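You operate a simulated robot arm through the tools that you are given. There is no shell and no other tool.

The job below is to be done with a simulated robot arm. You get a single attempt, and the scene is never put back.

JOB
The white sill board is clamped askew: level it and cap both corners by the knobs.
Fine: slacken the clamp, bubble between the lines, clamp tight again; orange caps down over both edges.

Only the result counts: the job must be done as asked and must still hold three seconds after the hand-in. Knocking over, shifting, dropping, spilling or breaking anything else fails it. A push-on lid holds only when it is set on centred and level and pressed home; a screw cap is set on level and turned clockwise until tight.

ROBOT AND FRAMES
A 7-joint arm with a two-finger parallel gripper, fixed in place. Base frame: the origin is on the floor under the middle of its stand, x ahead of it, y to its left, z up. Readings come in cm, degrees, newtons and seconds.
With the tool pointing down near the work surface it reaches from about 10 to 64 cm from the base axis. Its first joint turns from -66.0 to 66.0 degrees. Payload 1.57 kg.
The tool frame sits at the grasp point between the pads (the TCP): z along the fingers, y along the line on which they close. The tips reach 3 cm beyond it. Largest opening 8 cm; finger width 1.7, thickness 1.2; the body of the gripper, 4 by 8.2 cm, starts 8 cm behind the TCP.
Orientation is that of the tool frame in the base frame, as [roll, pitch, yaw] about the fixed x, y, z axes, in that order (R = Rz(yaw) Ry(pitch) Rx(roll)). With the fingers straight down and closing along the base's y, the tool's x points along the base's -x, its y along +y and its z along -z.

CONTROLS
- The arm moves only by the tool jog_arm. Its argument "moves" is a list that holds one entry, the list of rows, each a list of 6 numbers: the shift along the tool's x, y, z in cm, then the turn, a rotation vector about the tool's x, y, z in degrees. In form: [[[x, y, z, rx, ry, rz], ...]]. A call has 1 to 20 rows; each row shifts and turns the commanded pose from where the row before left it, along the tool's axes as they then stand. "fingers" is the finger opening in cm, from 0 to 8, set as the call begins (left out, the last holds). A row lasts 0.2 s, in which the tool goes at most 5 cm and 8.6 degrees; a call with a longer step from one row to the next is refused whole, and so is a gripper value outside its range. Where a pose cannot be reached the arm comes as near as it can. A force on the tool above 40 N (or 10 N above the force at the start of the call, whichever is more), or a blocked arm, ends the call early, and 0.2 s more pass. The fingers move at their own pace (about 7.2 cm/s each) and stop on an object; they squeeze with about 38 N. The grip force told is the motor's: it shows also when the fingers shut on nothing. Time passes only in rows, and 0.2 s behind the last, so rows that do not move let the fingers close. The reply holds the time, the measured pose of the TCP, the force on the tool along the base axes, the opening and the grip force, in the units named above and with some noise, with the torque about the TCP (base axes, N m) and any sound that the robot's microphone picked up.
- Cameras (640 x 400 px; columns grow to the right, rows downward): "scene" is fixed at [6.3, 44.01, 142.61]; the picture's right is [-0.69, -0.72, 0.00], its down [-0.40, 0.39, -0.83] and it looks along [0.60, -0.57, -0.56] (base axes); focal length 272 px, centre (320, 200). "wrist" rides on the gripper at [7.2, -0.7, -12.2] in the tool frame; the picture's right is [0.09, 1.00, 0.00], its down [-0.84, 0.08, -0.54] and it looks along [-0.54, 0.05, 0.84] (tool axes); focal length 238 px, centre (320, 200). There is no depth. A picture from a camera that has moved, and an enlarged one, comes with that camera's place and axes in the base frame and with its lens.
- get_image(camera): a new picture of that camera. The clock stands still meanwhile.
- close_up(camera, box): a new picture of the part [left, top, right, bottom] of that camera's present view, enlarged. The clock stands still meanwhile.
- close_job(): hands the job in; it is judged then, once.

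Nothing tells you positions but the pictures and the camera data. Unless the task says otherwise, let go and move clear before handing in.

The tools are called after ">>>" by a JSON object that holds its "name" and its "arguments". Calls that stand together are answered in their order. jog_arm: Moves the arm, as the interface text tells. Its arguments: {"type":"object","properties":{"moves":{"type":"array","items":{"type":"array","items":{"type":"array","items":{"type":"number"}}}},"fingers":{"type":"number"}},"required":["moves"]} The other tools are called the same way: get_image (camera) takes a picture; close_up (camera, box) takes an enlarged picture of a part of a camera's view; close_job () hands the job in.

At the start:

```text
clock: 0.0
ee_pos: [37.64, -17.0, 116.63]
ee_rot: [-180.0, 0.0, 180.0]
wrist_force: [-0.7, 0.4, -0.5]
wrist_torque: [-0.04, -0.01, 0.01]
grip_width: 8.0
grasp_force: 0.0
```

scene: 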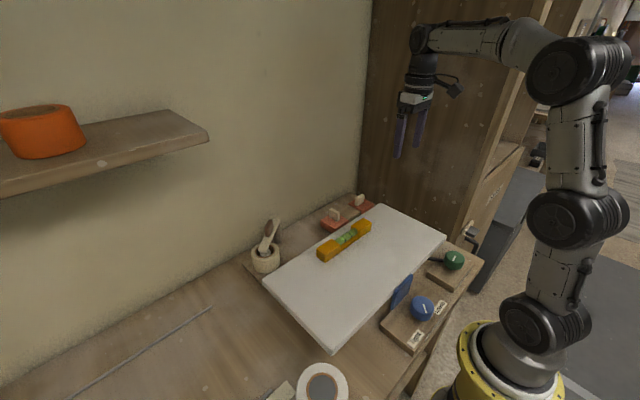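
wrist: 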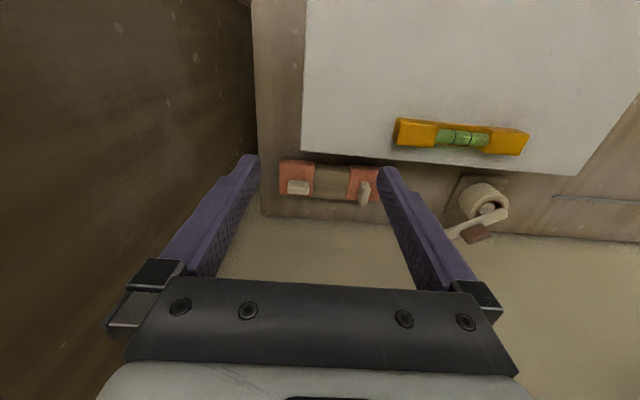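

I see a white board on a bench with a yellow spirit level on it, a blue knob and a green knob on small bases in front, and orange pieces at the far side. I'll take enlarged pictures first to identify the clamp, the knobs and the caps.

>>> {"name": "close_up", "arguments": {"camera": "scene", "box": [360, 230, 500, 370]}}

>>> {"name": "close_up", "arguments": {"camera": "scene", "box": [230, 180, 460, 320]}}

>>> {"name": "close_up", "arguments": {"camera": "wrist", "box": [250, 80, 550, 260]}}

>>> {"name": "close_up", "arguments": {"camera": "scene", "box": [300, 185, 400, 265]}}

```text
2.86 times, centred on (430, 300) of scene
camera zoom: at [6.3, 44.01, 142.61], right [-0.69, -0.72, 0.0], down [-0.4, 0.39, -0.83], along [0.6, -0.57, -0.56], focal length 776 px, centre (6, -86)
```

zoom: 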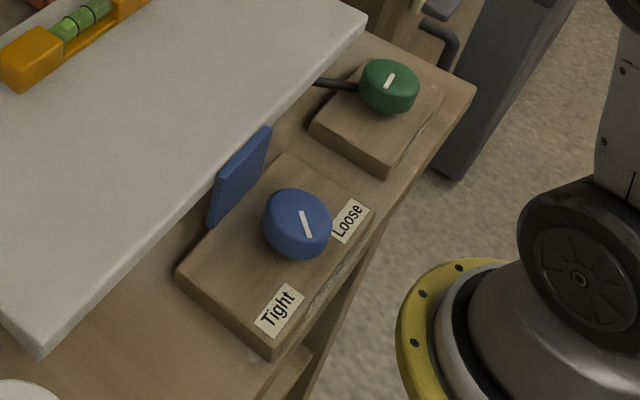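

```text
2.78 times, centred on (345, 250) of scene
camera zoom: at [6.3, 44.01, 142.61], right [-0.69, -0.72, 0.0], down [-0.4, 0.39, -0.83], along [0.6, -0.57, -0.56], focal length 756 px, centre (250, 61)
```

zoom: 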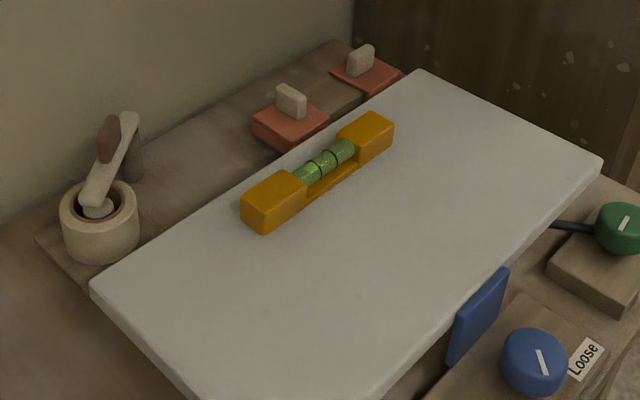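

```text
2.13 times, centred on (400, 170) of wrist
camera zoom: at [30.59, -17.67, 128.81], right [-0.09, 1.0, 0.0], down [0.84, 0.08, 0.54], along [0.54, 0.05, -0.84], focal length 508 px, centre (149, 264)
```

zoom: 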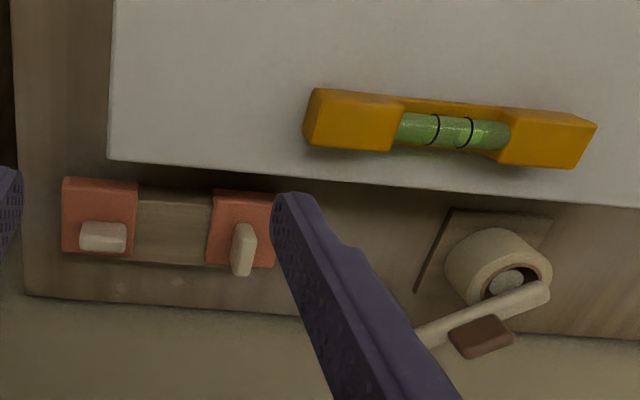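

```text
5.00 times, centred on (350, 225) of scene
camera zoom: at [6.3, 44.01, 142.61], right [-0.69, -0.72, 0.0], down [-0.4, 0.39, -0.83], along [0.6, -0.57, -0.56], focal length 1358 px, centre (170, 75)
```

zoom: 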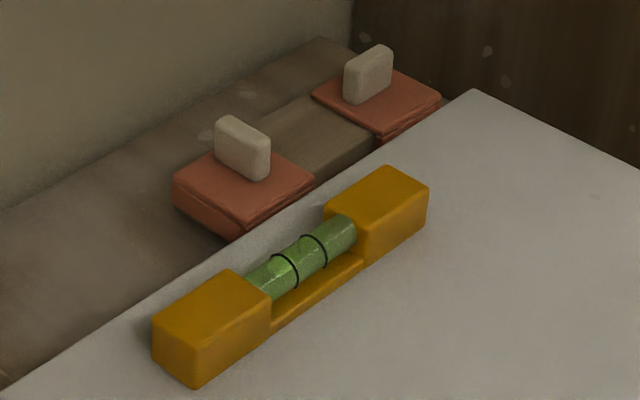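

The board spans about x 22–44, y −17…25, top around z 94, with the level near its far edge. The two red-orange caps with grey tabs sit at about (53, −7) and (53, −20), so I'll zoom in on the details before moving.

>>> {"name": "close_up", "arguments": {"camera": "scene", "box": [330, 220, 370, 245]}}

>>> {"name": "close_up", "arguments": {"camera": "wrist", "box": [425, 115, 505, 165]}}

>>> {"name": "close_up", "arguments": {"camera": "scene", "box": [385, 265, 465, 315]}}

>>> {"name": "close_up", "arguments": {"camera": "scene", "box": [420, 235, 484, 275]}}

>>> {"name": "close_up", "arguments": {"camera": "scene", "box": [240, 340, 368, 400]}}

>>> {"name": "close_up", "arguments": {"camera": "scene", "box": [315, 185, 379, 235]}}

```text
16.00 times, centred on (350, 232) of scene
camera zoom: at [6.3, 44.01, 142.61], right [-0.69, -0.72, 0.0], down [-0.4, 0.39, -0.83], along [0.6, -0.57, -0.56], focal length 4346 px, centre (-160, -320)
```

zoom: 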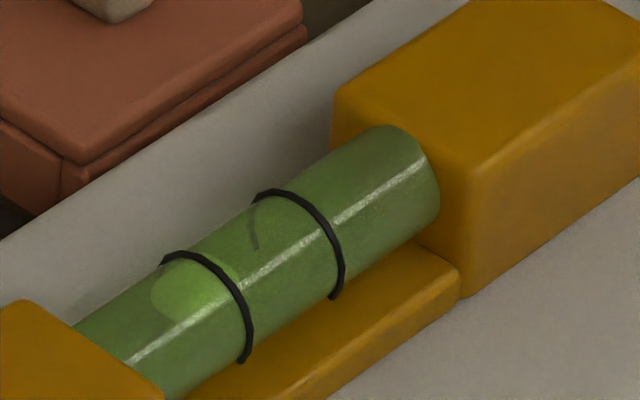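

```text
8.00 times, centred on (465, 140) of wrist
camera zoom: at [30.59, -17.67, 128.81], right [-0.09, 1.0, 0.0], down [0.84, 0.08, 0.54], along [0.54, 0.05, -0.84], focal length 1907 px, centre (-840, 680)
```

zoom: 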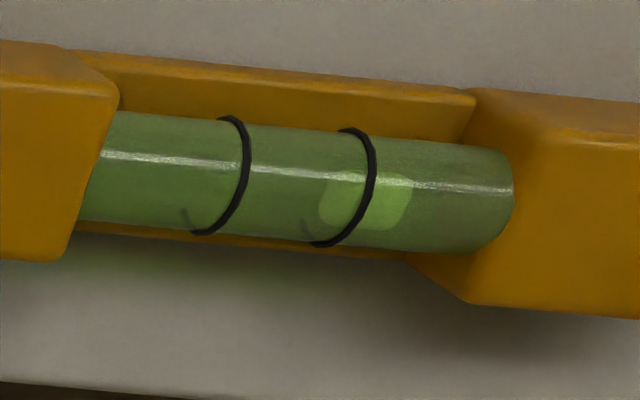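

```text
8.00 times, centred on (425, 290) of scene
camera zoom: at [6.3, 44.01, 142.61], right [-0.69, -0.72, 0.0], down [-0.4, 0.39, -0.83], along [0.6, -0.57, -0.56], focal length 2173 px, centre (-520, -520)
```

zoom: 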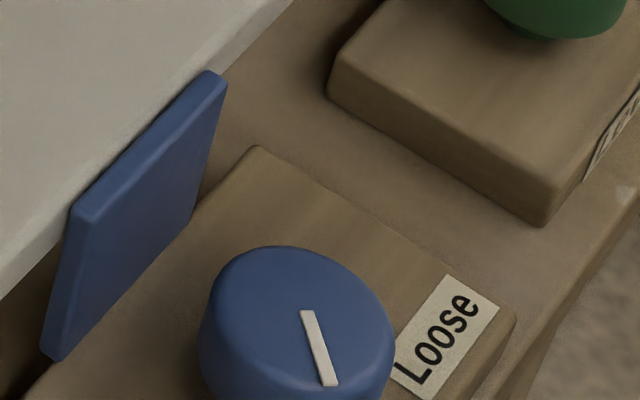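

```text
10.00 times, centred on (452, 255) of scene
camera zoom: at [6.3, 44.01, 142.61], right [-0.69, -0.72, 0.0], down [-0.4, 0.39, -0.83], along [0.6, -0.57, -0.56], focal length 2716 px, centre (-1000, -350)
```

zoom: 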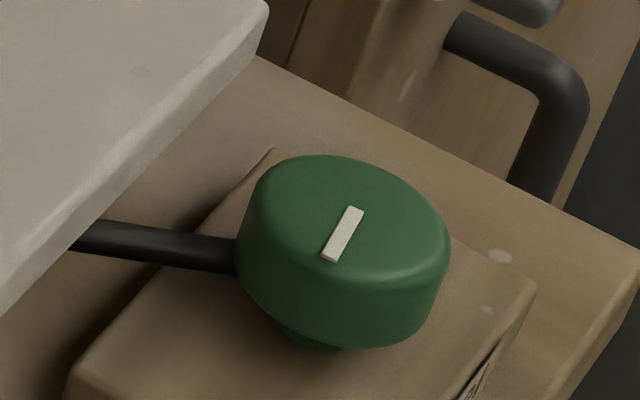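

```text
5.00 times, centred on (304, 370) of scene
camera zoom: at [6.3, 44.01, 142.61], right [-0.69, -0.72, 0.0], down [-0.4, 0.39, -0.83], along [0.6, -0.57, -0.56], focal length 1358 px, centre (400, -650)
```

zoom: 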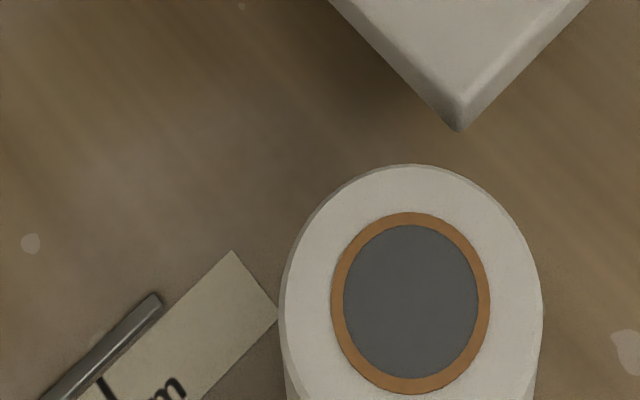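

```text
8.00 times, centred on (347, 210) of scene
camera zoom: at [6.3, 44.01, 142.61], right [-0.69, -0.72, 0.0], down [-0.4, 0.39, -0.83], along [0.6, -0.57, -0.56], focal length 2173 px, centre (104, 120)
```

zoom: 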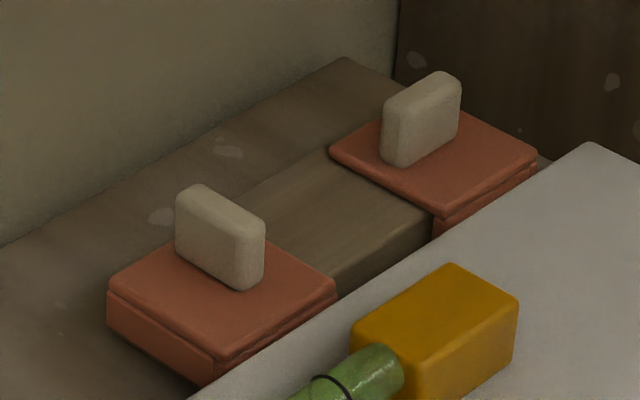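

The bubble sits toward the +y line, so the +y end is high. The blue knob points about at "Tight", so I'll swing the wrist camera round to look at the knobs from the +y side.

>>> {"name": "jog_arm", "arguments": {"moves": [[[0, 0, 0, 0, 0, 8.18], [0, 0, 0, 0, 0, 8.18], [0, 0, 0, 0, 0, 8.18], [0, 0, 0, 0, 0, 8.18], [0, 0, 0, 0, 0, 8.18], [0, 0, 0, 0, 0, 8.18], [0, 0, 0, 0, 0, 8.18], [0, 0, 0, 0, 0, 8.18], [0, 0, 0, 0, 0, 8.18], [0, 0, 0, 0, 0, 8.18], [0, 0, 0, 0, 0, 8.2]]]}}

>>> {"name": "get_image", "arguments": {"camera": "wrist"}}

```text
clock: 2.4
ee_pos: [37.77, -16.98, 116.51]
ee_rot: [-180.0, -0.1, 90.0]
wrist_force: [0.0, -0.2, 1.2]
wrist_torque: [0.0, -0.04, 0.01]
grip_width: 7.99
grasp_force: 0.1
```

```text
taken
camera wrist: at [37.1, -9.81, 128.79], right [1.0, 0.09, 0.0], down [0.08, -0.84, 0.54], along [0.05, -0.54, -0.84], focal length 238 px, centre (320, 200)
```

wrist: 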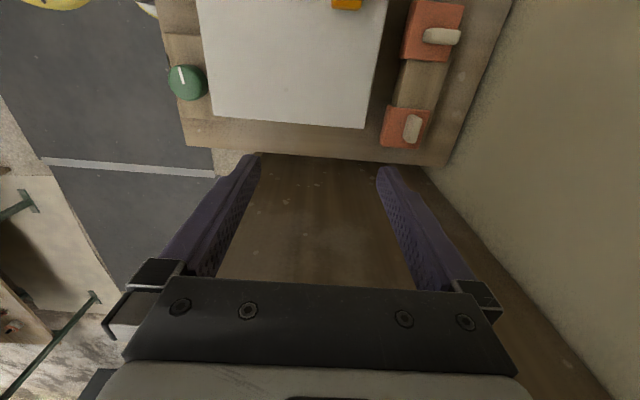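

The camera now looks toward −y and shows both caps and the green knob. Next I'll move it over so that both knobs and the board are in view.

>>> {"name": "jog_arm", "arguments": {"moves": [[[3.3, -1.6, 0, 0, 0, 0], [3.3, -1.6, 0, 0, 0, 0], [3.3, -1.6, 0, 0, 0, 0], [3.3, -1.6, 0, 0, 0, 0], [3.3, -1.6, 0, 0, 0, 0], [3.3, -1.6, 0, 0, 0, 0], [3.3, -1.6, 0, 0, 0, 0], [3.3, -1.6, 0, 0, 0, 0], [3.3, -1.6, 0, 0, 0, 0], [3.3, -1.6, 0, 0, 0, 0], [0, 0, 0, 0, 0, 0]]]}}

>>> {"name": "get_image", "arguments": {"camera": "wrist"}}

>>> {"name": "get_image", "arguments": {"camera": "scene"}}

```text
clock: 4.8
ee_pos: [21.85, 16.12, 116.64]
ee_rot: [180.0, 0.0, 89.9]
wrist_force: [-0.8, 0.0, 0.4]
wrist_torque: [0.03, 0.02, 0.03]
grip_width: 7.99
grasp_force: 0.0
```

```text
taken
camera wrist: at [21.23, 23.19, 128.8], right [1.0, 0.09, 0.0], down [0.08, -0.84, 0.54], along [0.05, -0.54, -0.84], focal length 238 px, centre (320, 200)
```

wrist: 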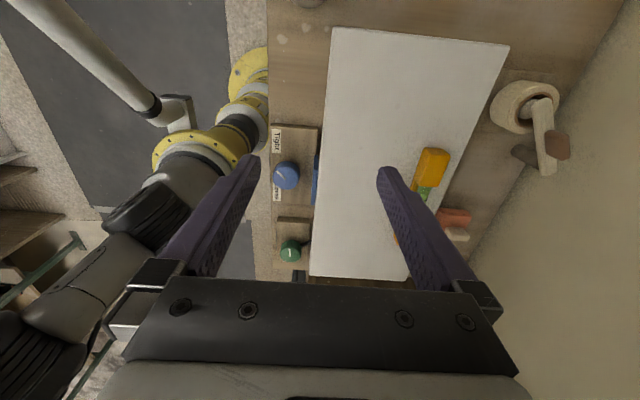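

```text
taken
```

scene: 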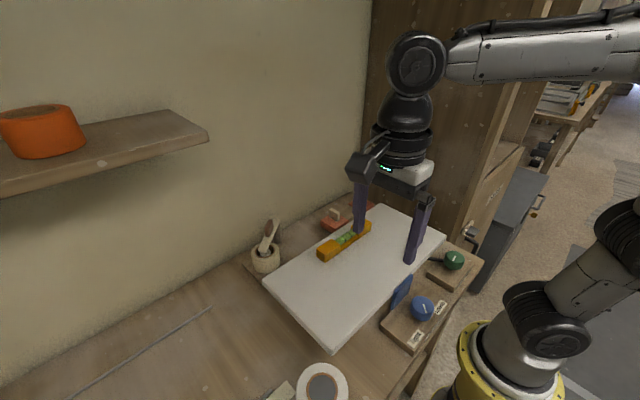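

>>> {"name": "close_up", "arguments": {"camera": "wrist", "box": [250, 110, 346, 170]}}

>>> {"name": "close_up", "arguments": {"camera": "wrist", "box": [250, 150, 346, 210]}}

>>> {"name": "close_up", "arguments": {"camera": "wrist", "box": [250, 205, 362, 285]}}

>>> {"name": "close_up", "arguments": {"camera": "wrist", "box": [395, 60, 600, 190]}}

```text
6.67 times, centred on (298, 140) of wrist
camera zoom: at [21.23, 23.19, 128.8], right [1.0, 0.09, 0.0], down [0.08, -0.84, 0.54], along [0.05, -0.54, -0.84], focal length 1589 px, centre (467, 600)
```

zoom: 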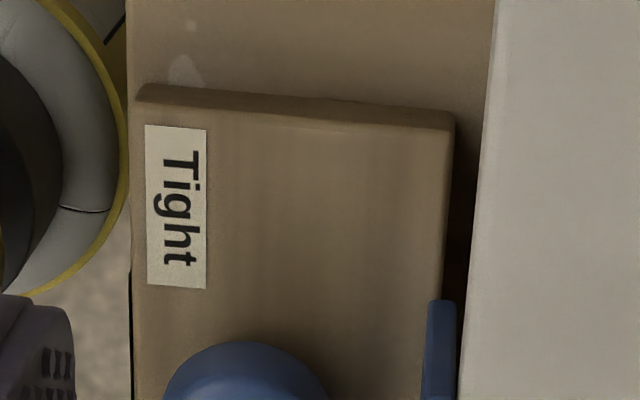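

```text
6.67 times, centred on (298, 180) of wrist
camera zoom: at [21.23, 23.19, 128.8], right [1.0, 0.09, 0.0], down [0.08, -0.84, 0.54], along [0.05, -0.54, -0.84], focal length 1589 px, centre (467, 333)
```

zoom: 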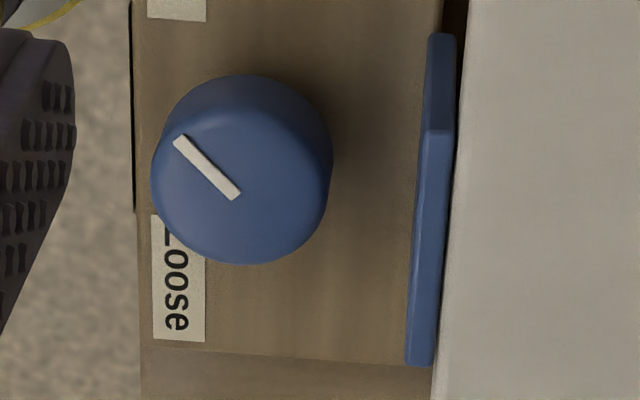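

```text
5.00 times, centred on (306, 245) of wrist
camera zoom: at [21.23, 23.19, 128.8], right [1.0, 0.09, 0.0], down [0.08, -0.84, 0.54], along [0.05, -0.54, -0.84], focal length 1192 px, centre (390, -25)
```

zoom: 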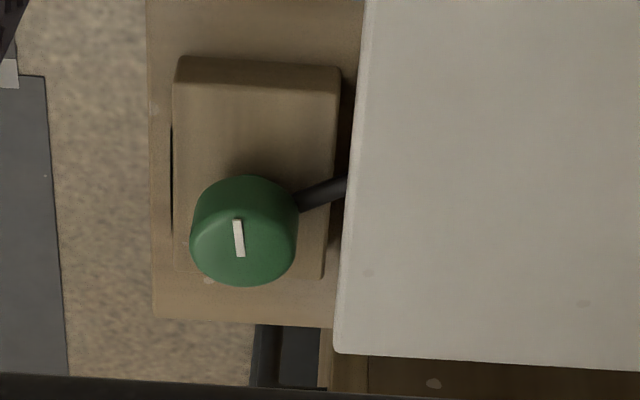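

```text
3.08 times, centred on (498, 125) of wrist
camera zoom: at [21.23, 23.19, 128.8], right [1.0, 0.09, 0.0], down [0.08, -0.84, 0.54], along [0.05, -0.54, -0.84], focal length 733 px, centre (-226, 431)
```

zoom: 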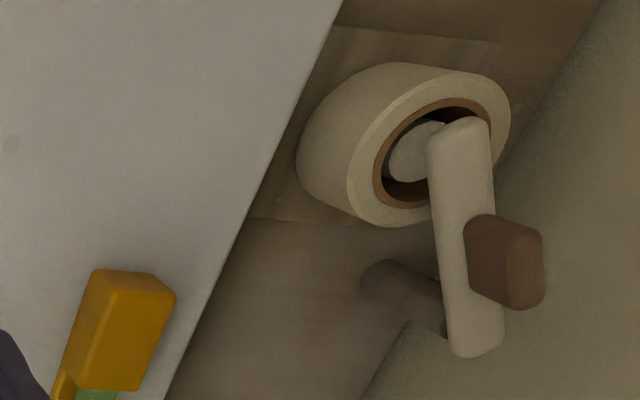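

The blue clamp knob is at about (17.1, 3.6, 91.5), pointing at 135°, with "Tight" at about 113° and "Loose" at about 247°. The green knob has a rod running under the board, so I'll look at it from the robot side for labels and to see the mechanism.

>>> {"name": "jog_arm", "arguments": {"moves": [[[-3, -0.8, 0.4, 0, 0, 0], [-3, -0.8, 0.4, 0, 0, 0], [-3, -0.8, 0.4, 0, 0, 0], [-3, -0.8, 0.4, 0, 0, 0], [-3, -0.8, 0.4, 0, 0, 0], [-3, -0.8, 0.4, 0, 0, 0], [-3, -0.8, 0.4, 0, 0, 0], [-3, -0.8, 0.4, 0, 0, 0], [0, 0, 0, 0, 0, -8.18], [0, 0, 0, 0, 0, -8.18], [0, 0, 0, 0, 0, -8.18], [0, 0, 0, 0, 0, -8.18], [0, 0, 0, 0, 0, -8.18], [0, 0, 0, 0, 0, -8.18], [0, 0, 0, 0, 0, -8.18], [0, 0, 0, 0, 0, -8.18], [0, 0, 0, 0, 0, -8.18], [0, 0, 0, 0, 0, -8.18]]]}}

>>> {"name": "get_image", "arguments": {"camera": "wrist"}}

```text
clock: 8.6
ee_pos: [15.41, -7.92, 113.52]
ee_rot: [-180.0, 0.0, 172.0]
wrist_force: [0.5, -0.4, 0.3]
wrist_torque: [0.01, -0.02, 0.0]
grip_width: 7.99
grasp_force: 0.0
```

```text
taken
camera wrist: at [8.17, -7.66, 125.56], right [0.05, 1.0, 0.0], down [0.84, -0.04, 0.54], along [0.54, -0.03, -0.84], focal length 238 px, centre (320, 200)
```

wrist: 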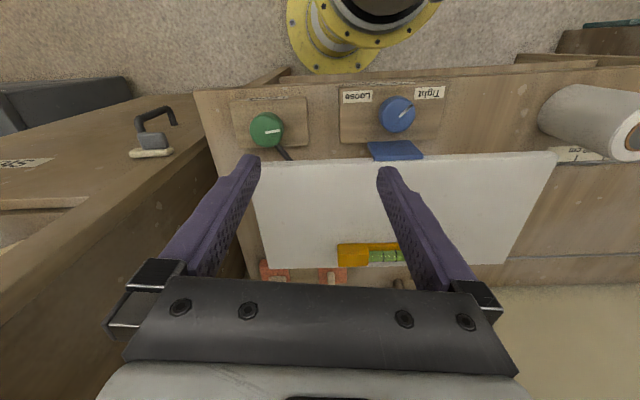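

>>> {"name": "close_up", "arguments": {"camera": "wrist", "box": [220, 80, 348, 160]}}

>>> {"name": "close_up", "arguments": {"camera": "wrist", "box": [330, 75, 458, 165]}}

>>> {"name": "close_up", "arguments": {"camera": "wrist", "box": [500, 70, 640, 170]}}

>>> {"name": "close_up", "arguments": {"camera": "wrist", "box": [320, 230, 440, 295]}}

```text
5.00 times, centred on (284, 120) of wrist
camera zoom: at [8.17, -7.66, 125.56], right [0.05, 1.0, 0.0], down [0.84, -0.04, 0.54], along [0.54, -0.03, -0.84], focal length 1192 px, centre (500, 600)
```

zoom: 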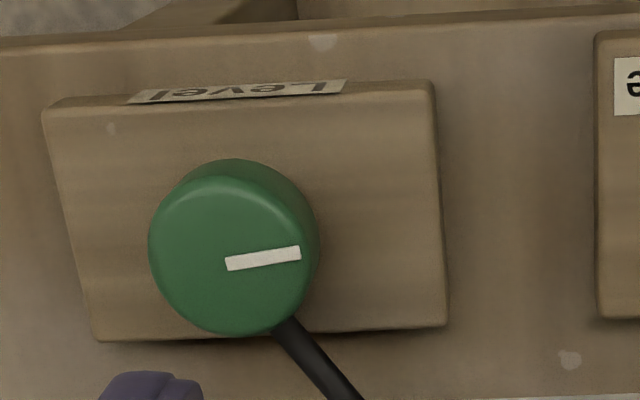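

```text
4.44 times, centred on (394, 120) of wrist
camera zoom: at [8.17, -7.66, 125.56], right [0.05, 1.0, 0.0], down [0.84, -0.04, 0.54], along [0.54, -0.03, -0.84], focal length 1059 px, centre (-9, 556)
```

zoom: 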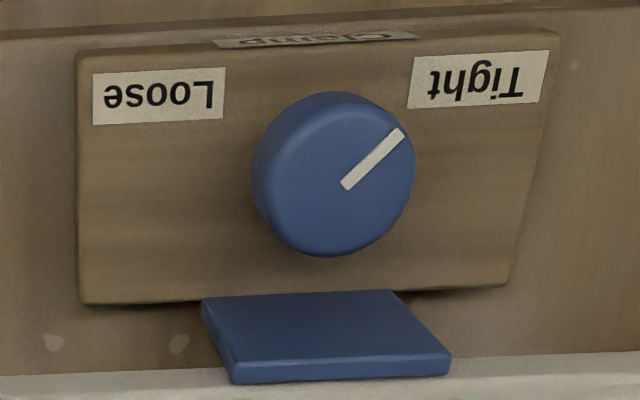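

```text
4.00 times, centred on (570, 120) of wrist
camera zoom: at [8.17, -7.66, 125.56], right [0.05, 1.0, 0.0], down [0.84, -0.04, 0.54], along [0.54, -0.03, -0.84], focal length 953 px, centre (-680, 520)
```

zoom: 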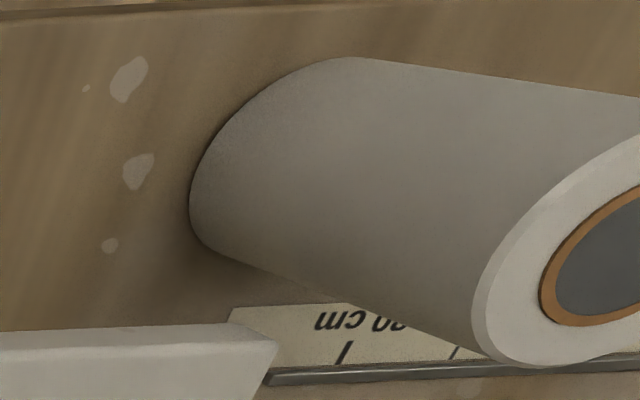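

```text
5.33 times, centred on (380, 262) of wrist
camera zoom: at [8.17, -7.66, 125.56], right [0.05, 1.0, 0.0], down [0.84, -0.04, 0.54], along [0.54, -0.03, -0.84], focal length 1271 px, centre (0, -133)
```

zoom: 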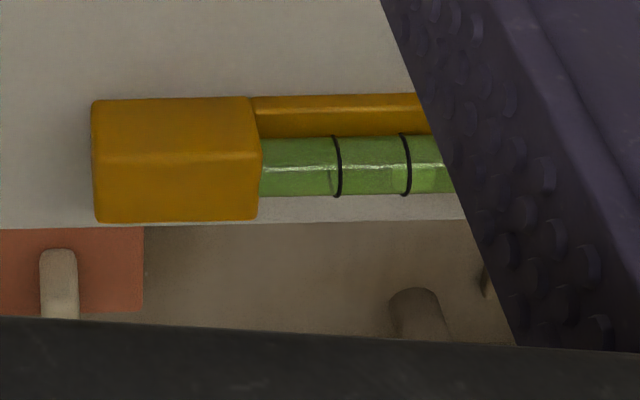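

The labels say "Clamp" (blue) and "Level" (green), so the order is: turn blue to Loose, turn green until the bubble is centred, then turn blue back to Tight. I take the blue knob top to be about (16.9, 2.9, 90.5) and the green about (18.2, −16.2, 90.5), and I'm moving above the blue knob with the fingers at 45°.

>>> {"name": "jog_arm", "arguments": {"moves": [[[0, 2.18, 2.0, 0, 0, 0], [0, 2.18, 2.0, 0, 0, 0], [0, 2.18, 2.0, 0, 0, 0], [0, 2.18, 2.0, 0, 0, 0], [0, 2.18, 2.0, 0, 0, 0], [0, 0, 0, 0, 0, 7.4], [0, 0, 0, 0, 0, 7.4], [0, 0, 0, 0, 0, 7.4], [0, 0, 0, 0, 0, 7.4], [0, 0, 0, 0, 0, 7.4], [0, 0, 0, 0, 0, 0]]], "fingers": 7.0}}

>>> {"name": "get_image", "arguments": {"camera": "wrist"}}

>>> {"name": "get_image", "arguments": {"camera": "scene"}}

```text
clock: 11.0
ee_pos: [16.81, 2.88, 103.48]
ee_rot: [180.0, 0.0, 134.7]
wrist_force: [-0.5, -0.6, 0.7]
wrist_torque: [0.0, 0.0, 0.0]
grip_width: 7.0
grasp_force: 0.1
```

```text
taken
camera wrist: at [11.39, 7.44, 115.6], right [0.64, 0.77, 0.0], down [0.64, -0.54, 0.54], along [0.41, -0.35, -0.84], focal length 238 px, centre (320, 200)
```

wrist: 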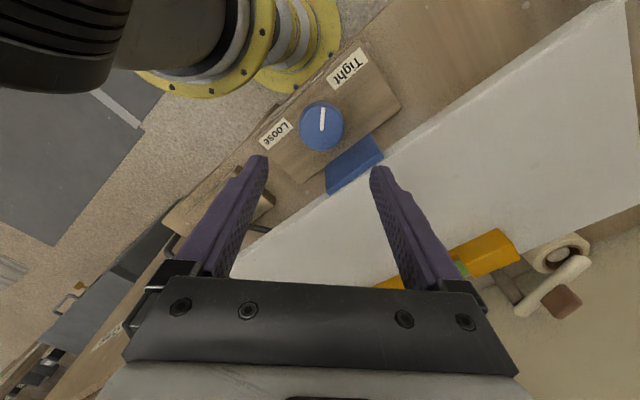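

```text
taken
```

scene: 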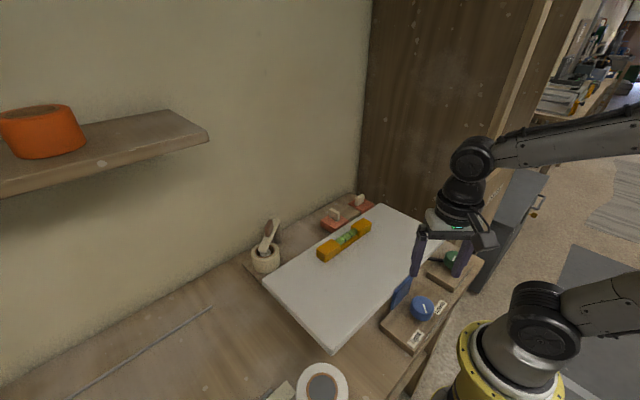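

>>> {"name": "close_up", "arguments": {"camera": "wrist", "box": [272, 85, 368, 145]}}

>>> {"name": "close_up", "arguments": {"camera": "wrist", "box": [300, 90, 460, 190]}}

```text
6.67 times, centred on (320, 115) of wrist
camera zoom: at [11.39, 7.44, 115.6], right [0.64, 0.77, 0.0], down [0.64, -0.54, 0.54], along [0.41, -0.35, -0.84], focal length 1589 px, centre (320, 767)
```

zoom: 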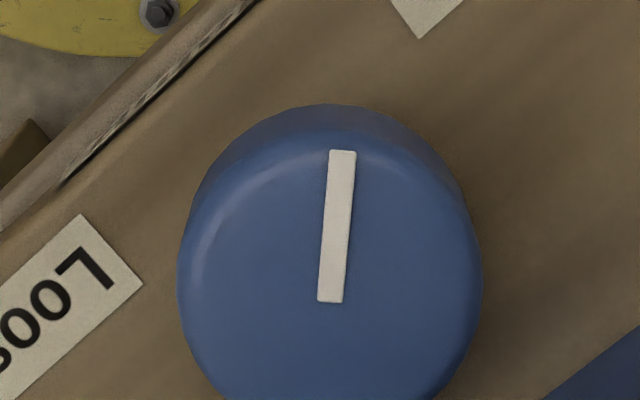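

```text
4.00 times, centred on (380, 140) of wrist
camera zoom: at [11.39, 7.44, 115.6], right [0.64, 0.77, 0.0], down [0.64, -0.54, 0.54], along [0.41, -0.35, -0.84], focal length 953 px, centre (80, 440)
```

zoom: 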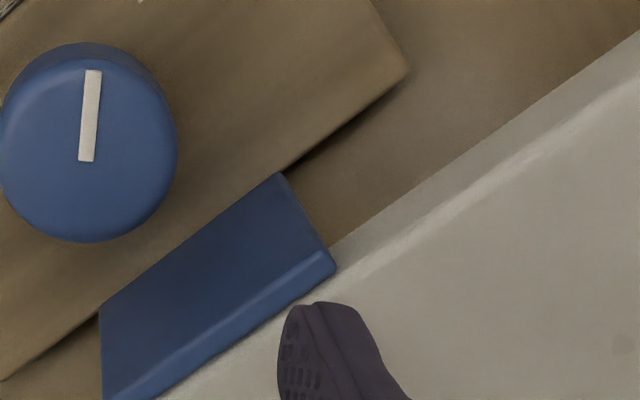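

The refined blue knob is centred at (16.95, 3.0), about 4.8 cm across, top at about 90.5, pointer at 135°. I'm descending around it with the fingers open.

>>> {"name": "jog_arm", "arguments": {"moves": [[[0, 0.18, 1.5, 0, 0, 0], [0, 0, 1.5, 0, 0, 0], [0, 0, 1.5, 0, 0, 0], [0, 0, 1.5, 0, 0, 0], [0, 0, 1.5, 0, 0, 0], [0, 0, 1.2, 0, 0, 0], [0, 0, 1.0, 0, 0, 0], [0, 0, 0.8, 0, 0, 0], [0, 0, 0.6, 0, 0, 0], [0, 0, 0.3, 0, 0, 0], [0, 0, 0, 0, 0, 0]]]}}

>>> {"name": "get_image", "arguments": {"camera": "wrist"}}

>>> {"name": "close_up", "arguments": {"camera": "scene", "box": [370, 250, 482, 320]}}

```text
clock: 13.4
ee_pos: [17.09, 3.06, 92.05]
ee_rot: [-180.0, 0.0, 134.9]
wrist_force: [0.4, -0.4, -0.3]
wrist_torque: [-0.02, -0.05, -0.01]
grip_width: 7.02
grasp_force: 0.1
```

```text
taken
camera wrist: at [11.56, 7.57, 104.22], right [0.64, 0.77, 0.0], down [0.64, -0.54, 0.54], along [0.42, -0.35, -0.84], focal length 238 px, centre (320, 200)
```

wrist: 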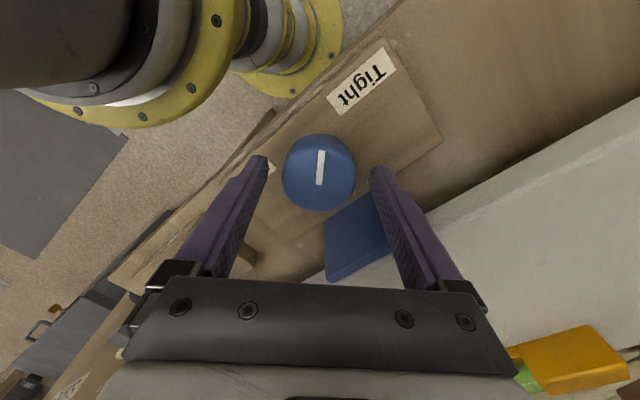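

```text
5.71 times, centred on (426, 285) of scene
camera zoom: at [6.3, 44.01, 142.61], right [-0.69, -0.72, 0.0], down [-0.4, 0.39, -0.83], along [0.6, -0.57, -0.56], focal length 1552 px, centre (-286, -286)
```

zoom: 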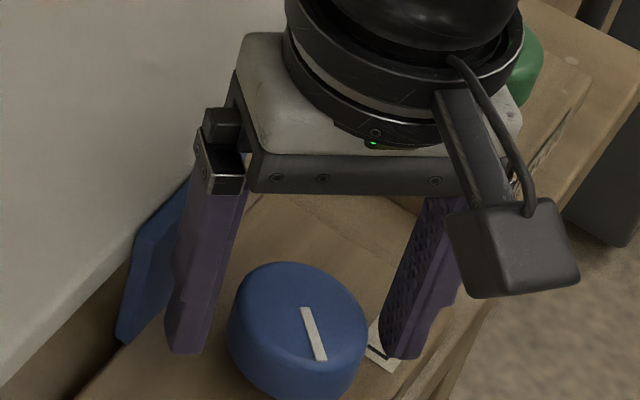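

>>> {"name": "close_up", "arguments": {"camera": "wrist", "box": [250, 120, 394, 220]}}

```text
4.00 times, centred on (322, 170) of wrist
camera zoom: at [11.56, 7.57, 104.22], right [0.64, 0.77, 0.0], down [0.64, -0.54, 0.54], along [0.42, -0.35, -0.84], focal length 953 px, centre (312, 320)
```

zoom: 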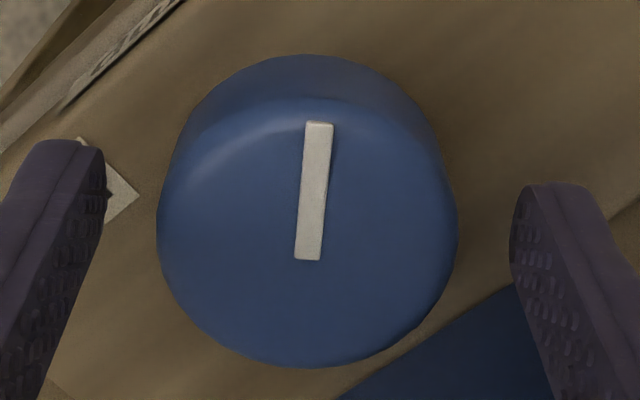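

The fingers straddle the knob, with the centre within about 1–2 mm. I'm making a small correction and closing on it.

>>> {"name": "jog_arm", "arguments": {"moves": [[[0.12, -0.1, 0.1, 0, 0, 0], [0, 0, 0, 0, 0, 0], [0, 0, 0, 0, 0, 0]]]}}

>>> {"name": "jog_arm", "arguments": {"moves": [[[0, 0, 0, 0, 0, 0], [0, 0, 0, 0, 0, 0], [0, 0, 0, 0, 0, 0]]], "fingers": 4.0}}

```text
clock: 14.2
ee_pos: [16.86, 2.89, 91.86]
ee_rot: [-179.9, 0.0, 134.8]
wrist_force: [-0.1, -0.6, 0.3]
wrist_torque: [-0.02, 0.0, -0.02]
grip_width: 6.97
grasp_force: 0.0
```

```text
clock: 15.0
ee_pos: [16.85, 3.04, 91.9]
ee_rot: [179.9, 0.0, 134.8]
wrist_force: [-0.3, -1.0, 1.7]
wrist_torque: [-0.08, -0.05, 0.03]
grip_width: 4.7
grasp_force: 45.5
```

I have the knob, 4.7 cm wide. I'm turning it counter-clockwise seen from above, toward Loose, in steps while watching the torque.

>>> {"name": "jog_arm", "arguments": {"moves": [[[0, 0, 0, 0, 0, -5], [0, 0, 0, 0, 0, -5], [0, 0, 0, 0, 0, -5], [0, 0, 0, 0, 0, -5], [0, 0, 0, 0, 0, -5], [0, 0, 0, 0, 0, -5]]]}}

>>> {"name": "close_up", "arguments": {"camera": "wrist", "box": [250, 120, 394, 220]}}

```text
clock: 16.4
ee_pos: [16.81, 3.01, 91.99]
ee_rot: [180.0, 0.1, 164.9]
wrist_force: [2.2, 6.4, 9.6]
wrist_torque: [0.91, 0.64, 0.02]
grip_width: 4.72
grasp_force: 45.3
```

```text
4.00 times, centred on (322, 170) of wrist
camera zoom: at [9.78, 4.18, 104.1], right [0.17, 0.99, 0.0], down [0.83, -0.14, 0.54], along [0.54, -0.09, -0.84], focal length 953 px, centre (312, 320)
```

zoom: 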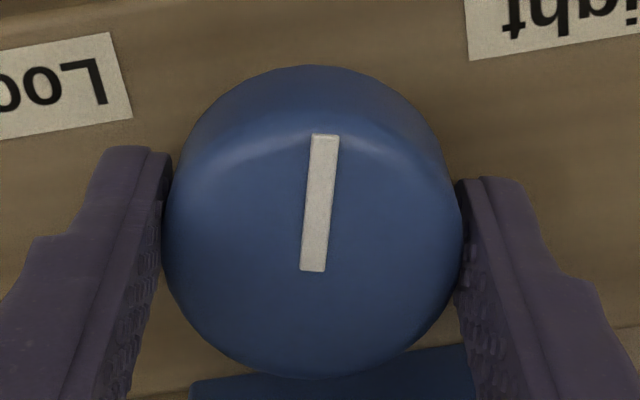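

The knob turns with the hand, and the pointer is now at about 165°. Continuing toward Loose.

>>> {"name": "jog_arm", "arguments": {"moves": [[[0, 0, 0, 0, 0, -5], [0, 0, 0, 0, 0, -5], [0, 0, 0, 0, 0, -5], [0, 0, 0, 0, 0, -5], [0, 0, 0, 0, 0, -5], [0, 0, 0, 0, 0, -5]]]}}

>>> {"name": "close_up", "arguments": {"camera": "wrist", "box": [230, 100, 410, 225]}}

```text
clock: 17.8
ee_pos: [16.84, 3.02, 91.95]
ee_rot: [180.0, 0.1, -165.2]
wrist_force: [1.8, 11.8, -5.4]
wrist_torque: [0.67, -1.22, -0.01]
grip_width: 4.69
grasp_force: 45.4
```

```text
3.20 times, centred on (320, 162) of wrist
camera zoom: at [10.13, 0.43, 104.11], right [-0.34, 0.94, 0.0], down [0.79, 0.29, 0.54], along [0.51, 0.19, -0.84], focal length 763 px, centre (320, 320)
```

zoom: 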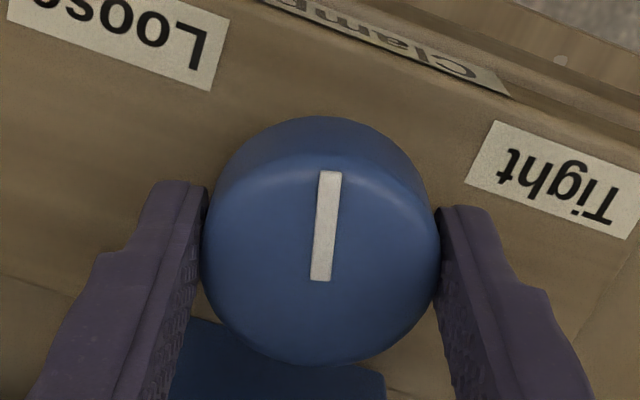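

The pointer is at about 195°. Turning 30° more toward Loose, more slowly.

>>> {"name": "jog_arm", "arguments": {"moves": [[[0, 0, 0, 0, 0, -4], [0, 0, 0, 0, 0, -4], [0, 0, 0, 0, 0, -4], [0, 0, 0, 0, 0, -4], [0, 0, 0, 0, 0, -4], [0, 0, 0, 0, 0, -4], [0, 0, 0, 0, 0, -4], [0, 0, 0, 0, 0, -2]]]}}

>>> {"name": "get_image", "arguments": {"camera": "wrist"}}

```text
clock: 19.6
ee_pos: [16.79, 2.89, 91.89]
ee_rot: [-179.9, 0.0, -135.1]
wrist_force: [1.1, 1.1, 15.0]
wrist_torque: [-0.25, 0.05, -0.07]
grip_width: 4.72
grasp_force: 45.1
```

```text
taken
camera wrist: at [12.31, -2.63, 104.12], right [-0.77, 0.64, 0.0], down [0.54, 0.65, 0.54], along [0.35, 0.42, -0.84], focal length 238 px, centre (320, 200)
```

wrist: 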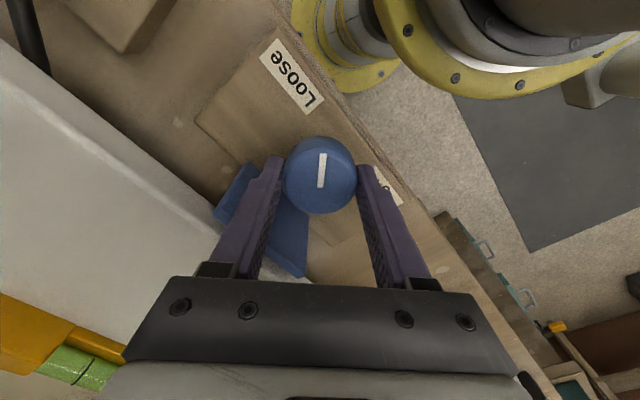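

>>> {"name": "close_up", "arguments": {"camera": "wrist", "box": [190, 120, 390, 290]}}

>>> {"name": "close_up", "arguments": {"camera": "scene", "box": [370, 250, 482, 320]}}

>>> {"name": "close_up", "arguments": {"camera": "scene", "box": [330, 220, 370, 245]}}

```text
2.35 times, centred on (290, 205) of wrist
camera zoom: at [12.31, -2.63, 104.12], right [-0.77, 0.64, 0.0], down [0.54, 0.65, 0.54], along [0.35, 0.42, -0.84], focal length 561 px, centre (391, 188)
```

zoom: 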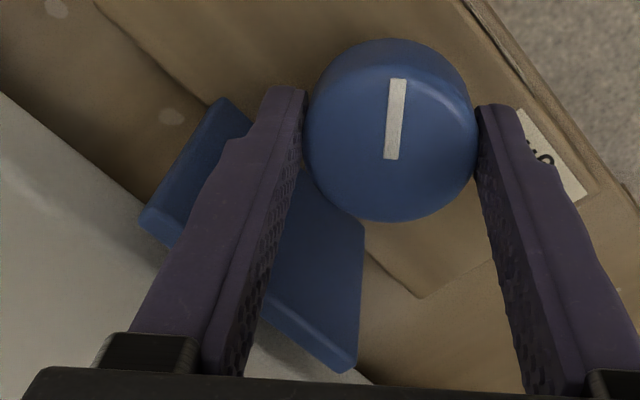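

```text
5.71 times, centred on (426, 285) of scene
camera zoom: at [6.29, 44.01, 142.61], right [-0.69, -0.72, 0.0], down [-0.4, 0.39, -0.83], along [0.6, -0.57, -0.56], focal length 1552 px, centre (-286, -286)
```

zoom: 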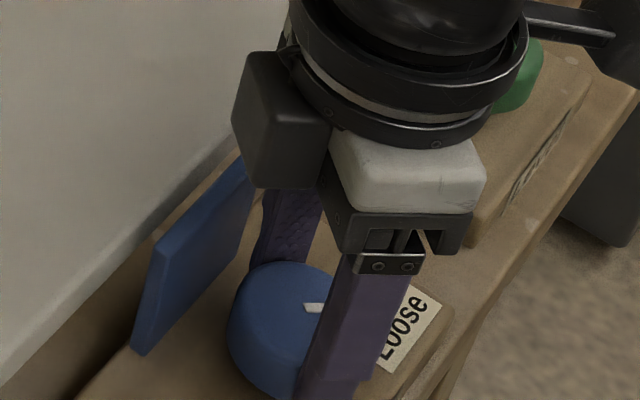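

```text
16.00 times, centred on (350, 232) of scene
camera zoom: at [6.29, 44.01, 142.61], right [-0.69, -0.72, 0.0], down [-0.4, 0.39, -0.83], along [0.6, -0.57, -0.56], focal length 4346 px, centre (-160, -320)
```

zoom: 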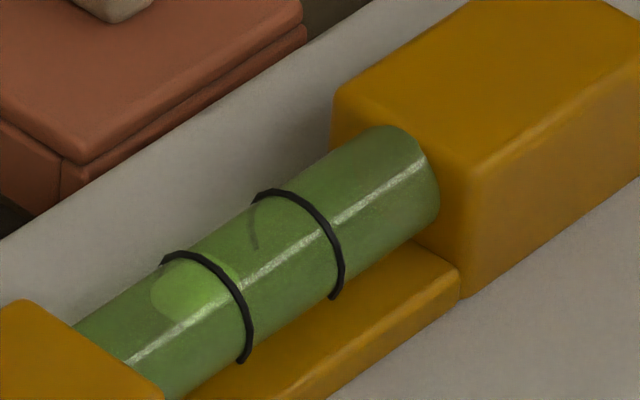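

The jaw has backed away from the board edge, so the clamp is slackening. I'll turn a little further until the pointer faces "Loose" or a stop is felt.

>>> {"name": "jog_arm", "arguments": {"moves": [[[0, 0, 0, 0, 0, -4], [0, 0, 0, 0, 0, -4], [0, 0, 0, 0, 0, -4], [0, 0, 0, 0, 0, -4]]]}}

>>> {"name": "get_image", "arguments": {"camera": "wrist"}}

```text
clock: 20.6
ee_pos: [16.79, 2.99, 91.94]
ee_rot: [-180.0, 0.0, -119.1]
wrist_force: [6.6, -5.6, -1.4]
wrist_torque: [-0.17, -0.18, -0.01]
grip_width: 4.81
grasp_force: 4.5
```

```text
taken
camera wrist: at [14.03, -3.66, 104.1], right [-0.91, 0.4, 0.0], down [0.34, 0.77, 0.54], along [0.22, 0.5, -0.84], focal length 238 px, centre (320, 200)
```

wrist: 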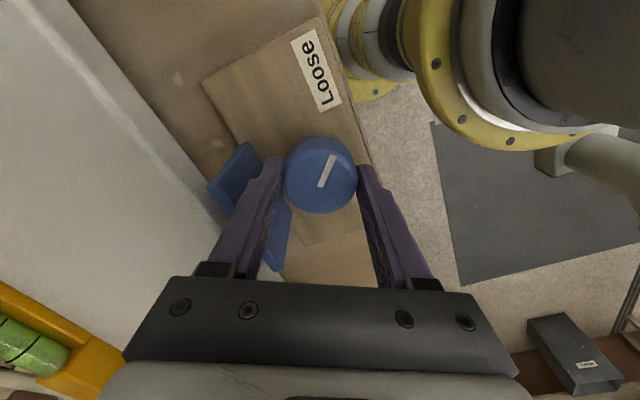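

The knob hit its stop at about 225° and the fingers slipped slightly, so the clamp is fully loose. I'll open just enough to clear it and lift off.

>>> {"name": "jog_arm", "arguments": {"moves": [[[0, 0, 0, 0, 0, 0], [0, 0, 0, 0, 0, 0], [0, 0, 0, 0, 0, 0], [0, 0, -0.5, 0, 0, 0], [0, 0, -1.5, 0, 0, 0], [0, 0, -2.5, 0, 0, 0], [0, 0, -2.5, 0, 0, 0], [0, 0, -2.5, 0, 0, 0], [0, 0, -2.5, 0, 0, 0], [0, 0, 0, 0, 0, 0]]], "fingers": 5.6}}

>>> {"name": "get_image", "arguments": {"camera": "wrist"}}

>>> {"name": "get_image", "arguments": {"camera": "scene"}}

```text
clock: 22.8
ee_pos: [16.88, 3.06, 103.93]
ee_rot: [-179.9, 0.1, -119.2]
wrist_force: [0.1, 0.6, 0.3]
wrist_torque: [-0.01, 0.03, 0.01]
grip_width: 5.59
grasp_force: 0.0
```

```text
taken
camera wrist: at [14.0, -3.62, 116.1], right [-0.91, 0.41, 0.0], down [0.34, 0.77, 0.54], along [0.22, 0.5, -0.84], focal length 238 px, centre (320, 200)
```

wrist: 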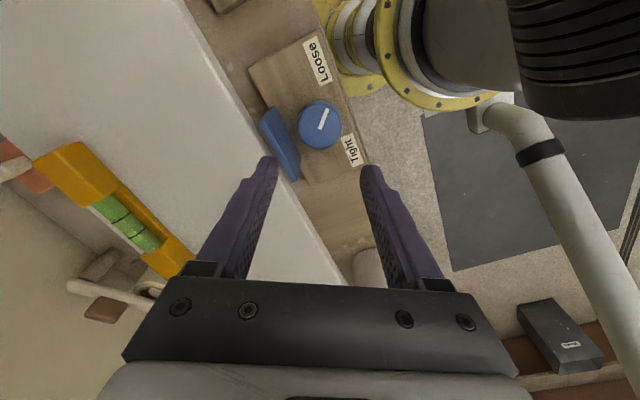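

```text
taken
```

scene: 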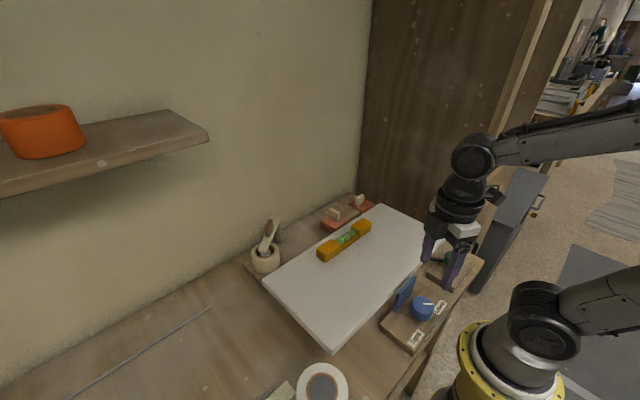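

The clamp is loose, with the pointer near "Loose" and the jaw backed off. Next I'll move over the green "Level" knob and look at its rod and clearance before gripping.

>>> {"name": "jog_arm", "arguments": {"moves": [[[0, 0, 0, 0, 0, 8], [0, 0, 0, 0, 0, 8], [0, 0, 0, 0, 0, 8], [0, 0, 0, 0, 0, 8], [0, 0, 0, 0, 0, 8], [0, 0, 0, 0, 0, 8], [0, 0, 0, 0, 0, 7.8], [0.064, -3.217, 0, 0, 0, 0], [0.064, -3.217, 0, 0, 0, 0], [0.064, -3.217, 0, 0, 0, 0], [0.064, -3.217, 0, 0, 0, 0], [0.064, -3.217, 0, 0, 0, 0], [0.064, -3.217, 0, 0, 0, 0], [0, 0, 0, 0, 0, 0]]], "fingers": 7.0}}

>>> {"name": "get_image", "arguments": {"camera": "wrist"}}

>>> {"name": "close_up", "arguments": {"camera": "wrist", "box": [250, 80, 394, 170]}}

>>> {"name": "get_image", "arguments": {"camera": "scene"}}

```text
clock: 25.8
ee_pos: [18.14, -16.34, 104.11]
ee_rot: [179.9, 0.0, -175.0]
wrist_force: [0.8, -0.4, 0.5]
wrist_torque: [0.0, 0.0, 0.04]
grip_width: 6.97
grasp_force: 0.2
```

```text
taken
camera wrist: at [11.09, -17.66, 116.21], right [-0.18, 0.98, 0.0], down [0.83, 0.15, 0.54], along [0.53, 0.1, -0.84], focal length 238 px, centre (320, 200)
```

wrist: 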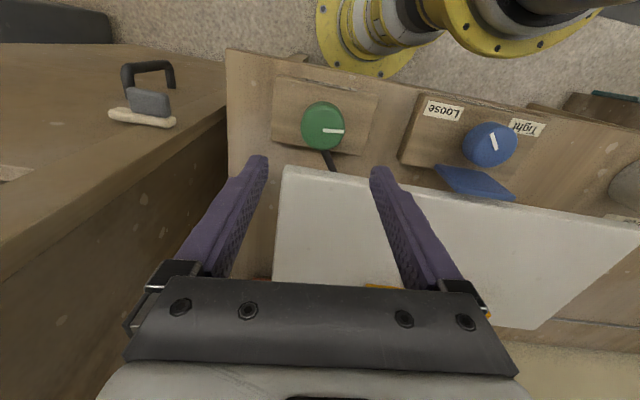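

```text
4.44 times, centred on (322, 125) of wrist
camera zoom: at [11.09, -17.66, 116.21], right [-0.18, 0.98, 0.0], down [0.83, 0.15, 0.54], along [0.53, 0.1, -0.84], focal length 1059 px, centre (311, 533)
```

zoom: 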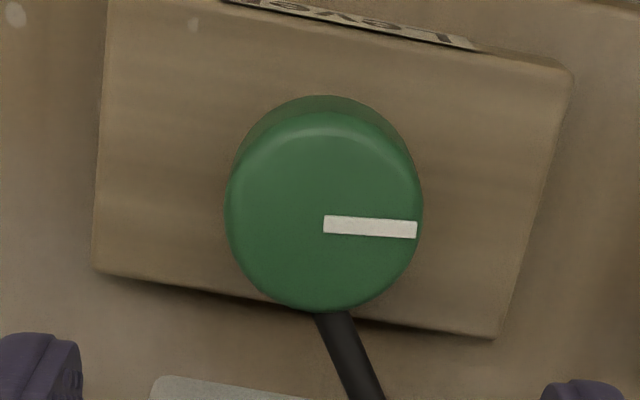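

```text
taken
```

scene: 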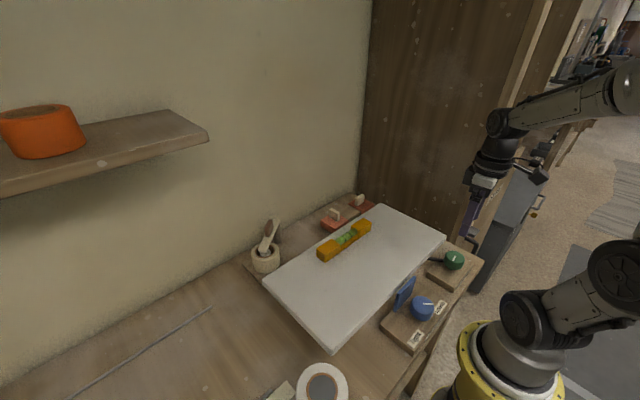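

>>> {"name": "close_up", "arguments": {"camera": "scene", "box": [420, 240, 480, 280]}}

>>> {"name": "close_up", "arguments": {"camera": "scene", "box": [384, 270, 448, 320]}}

```text
10.00 times, centred on (450, 260) of scene
camera zoom: at [6.3, 44.01, 142.61], right [-0.69, -0.72, 0.0], down [-0.4, 0.39, -0.83], along [0.6, -0.57, -0.56], focal length 2716 px, centre (-980, -400)
```

zoom: 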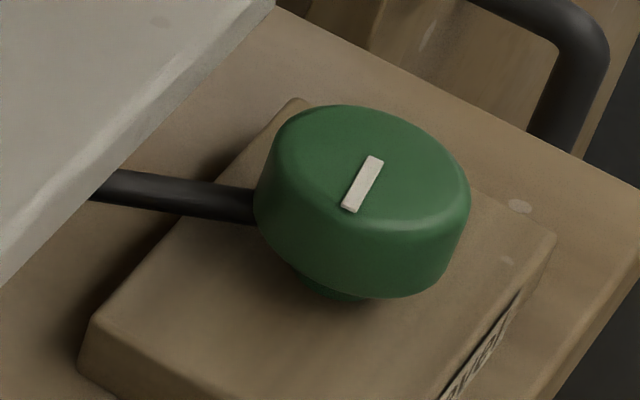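

```text
8.00 times, centred on (416, 295) of scene
camera zoom: at [6.3, 44.01, 142.61], right [-0.69, -0.72, 0.0], down [-0.4, 0.39, -0.83], along [0.6, -0.57, -0.56], focal length 2173 px, centre (-448, -560)
```

zoom: 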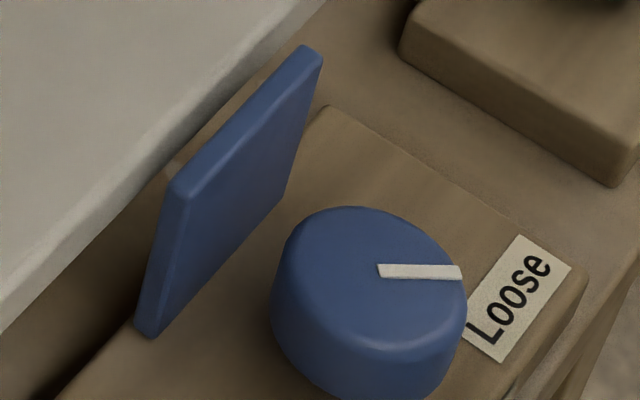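

The green knob is centred at about (18.25, −16.05), pointer at about 97°, and the rod leaves it at about 25°, so finger angles of 60–170° are clear. I'm descending with the fingers along y.

>>> {"name": "jog_arm", "arguments": {"moves": [[[-0.08, 0.29, 1.5, 0, 0, 0], [0, 0, 1.5, 0, 0, 0], [0, 0, 1.5, 0, 0, 0], [0, 0, 1.5, 0, 0, 0], [0, 0, 1.5, 0, 0, 0], [0, 0, 1.5, 0, 0, 0], [0, 0, 1.2, 0, 0, 0], [0, 0, 0.9, 0, 0, 0], [0, 0, 0.6, 0, 0, 0], [0, 0, 0.4, 0, 0, 0], [0, 0, 0, 0, 0, 0]]]}}

>>> {"name": "close_up", "arguments": {"camera": "wrist", "box": [250, 120, 394, 220]}}

>>> {"name": "close_up", "arguments": {"camera": "scene", "box": [410, 230, 490, 280]}}

```text
clock: 28.2
ee_pos: [18.21, -15.99, 91.78]
ee_rot: [-179.9, 0.0, -175.0]
wrist_force: [-0.7, -0.5, -0.4]
wrist_torque: [0.0, -0.02, -0.01]
grip_width: 7.01
grasp_force: 0.1
```

```text
4.00 times, centred on (322, 170) of wrist
camera zoom: at [11.17, -17.35, 103.97], right [-0.18, 0.98, 0.0], down [0.83, 0.15, 0.54], along [0.53, 0.1, -0.84], focal length 953 px, centre (312, 320)
```

zoom: 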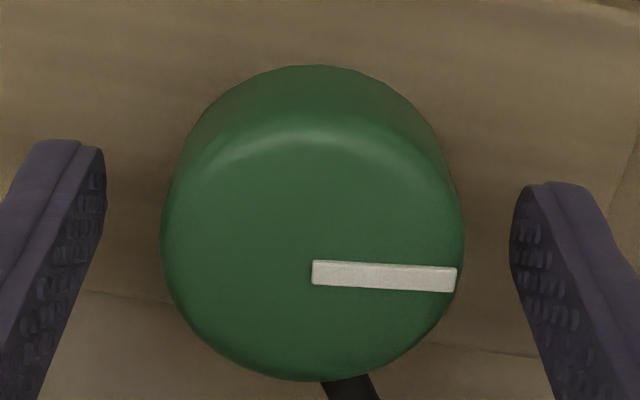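

```text
8.00 times, centred on (450, 255) of scene
camera zoom: at [6.3, 44.01, 142.61], right [-0.69, -0.72, 0.0], down [-0.4, 0.39, -0.83], along [0.6, -0.57, -0.56], focal length 2173 px, centre (-720, -240)
```

zoom: 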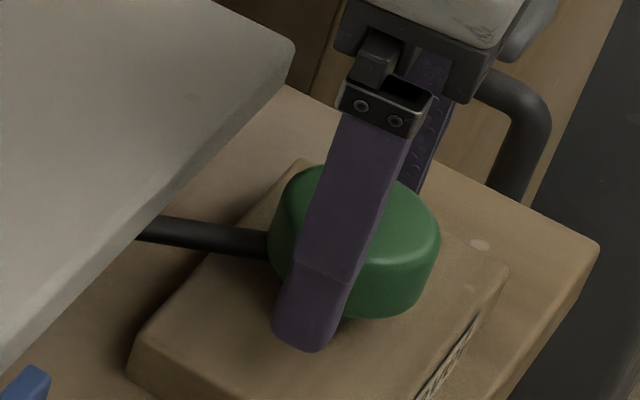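

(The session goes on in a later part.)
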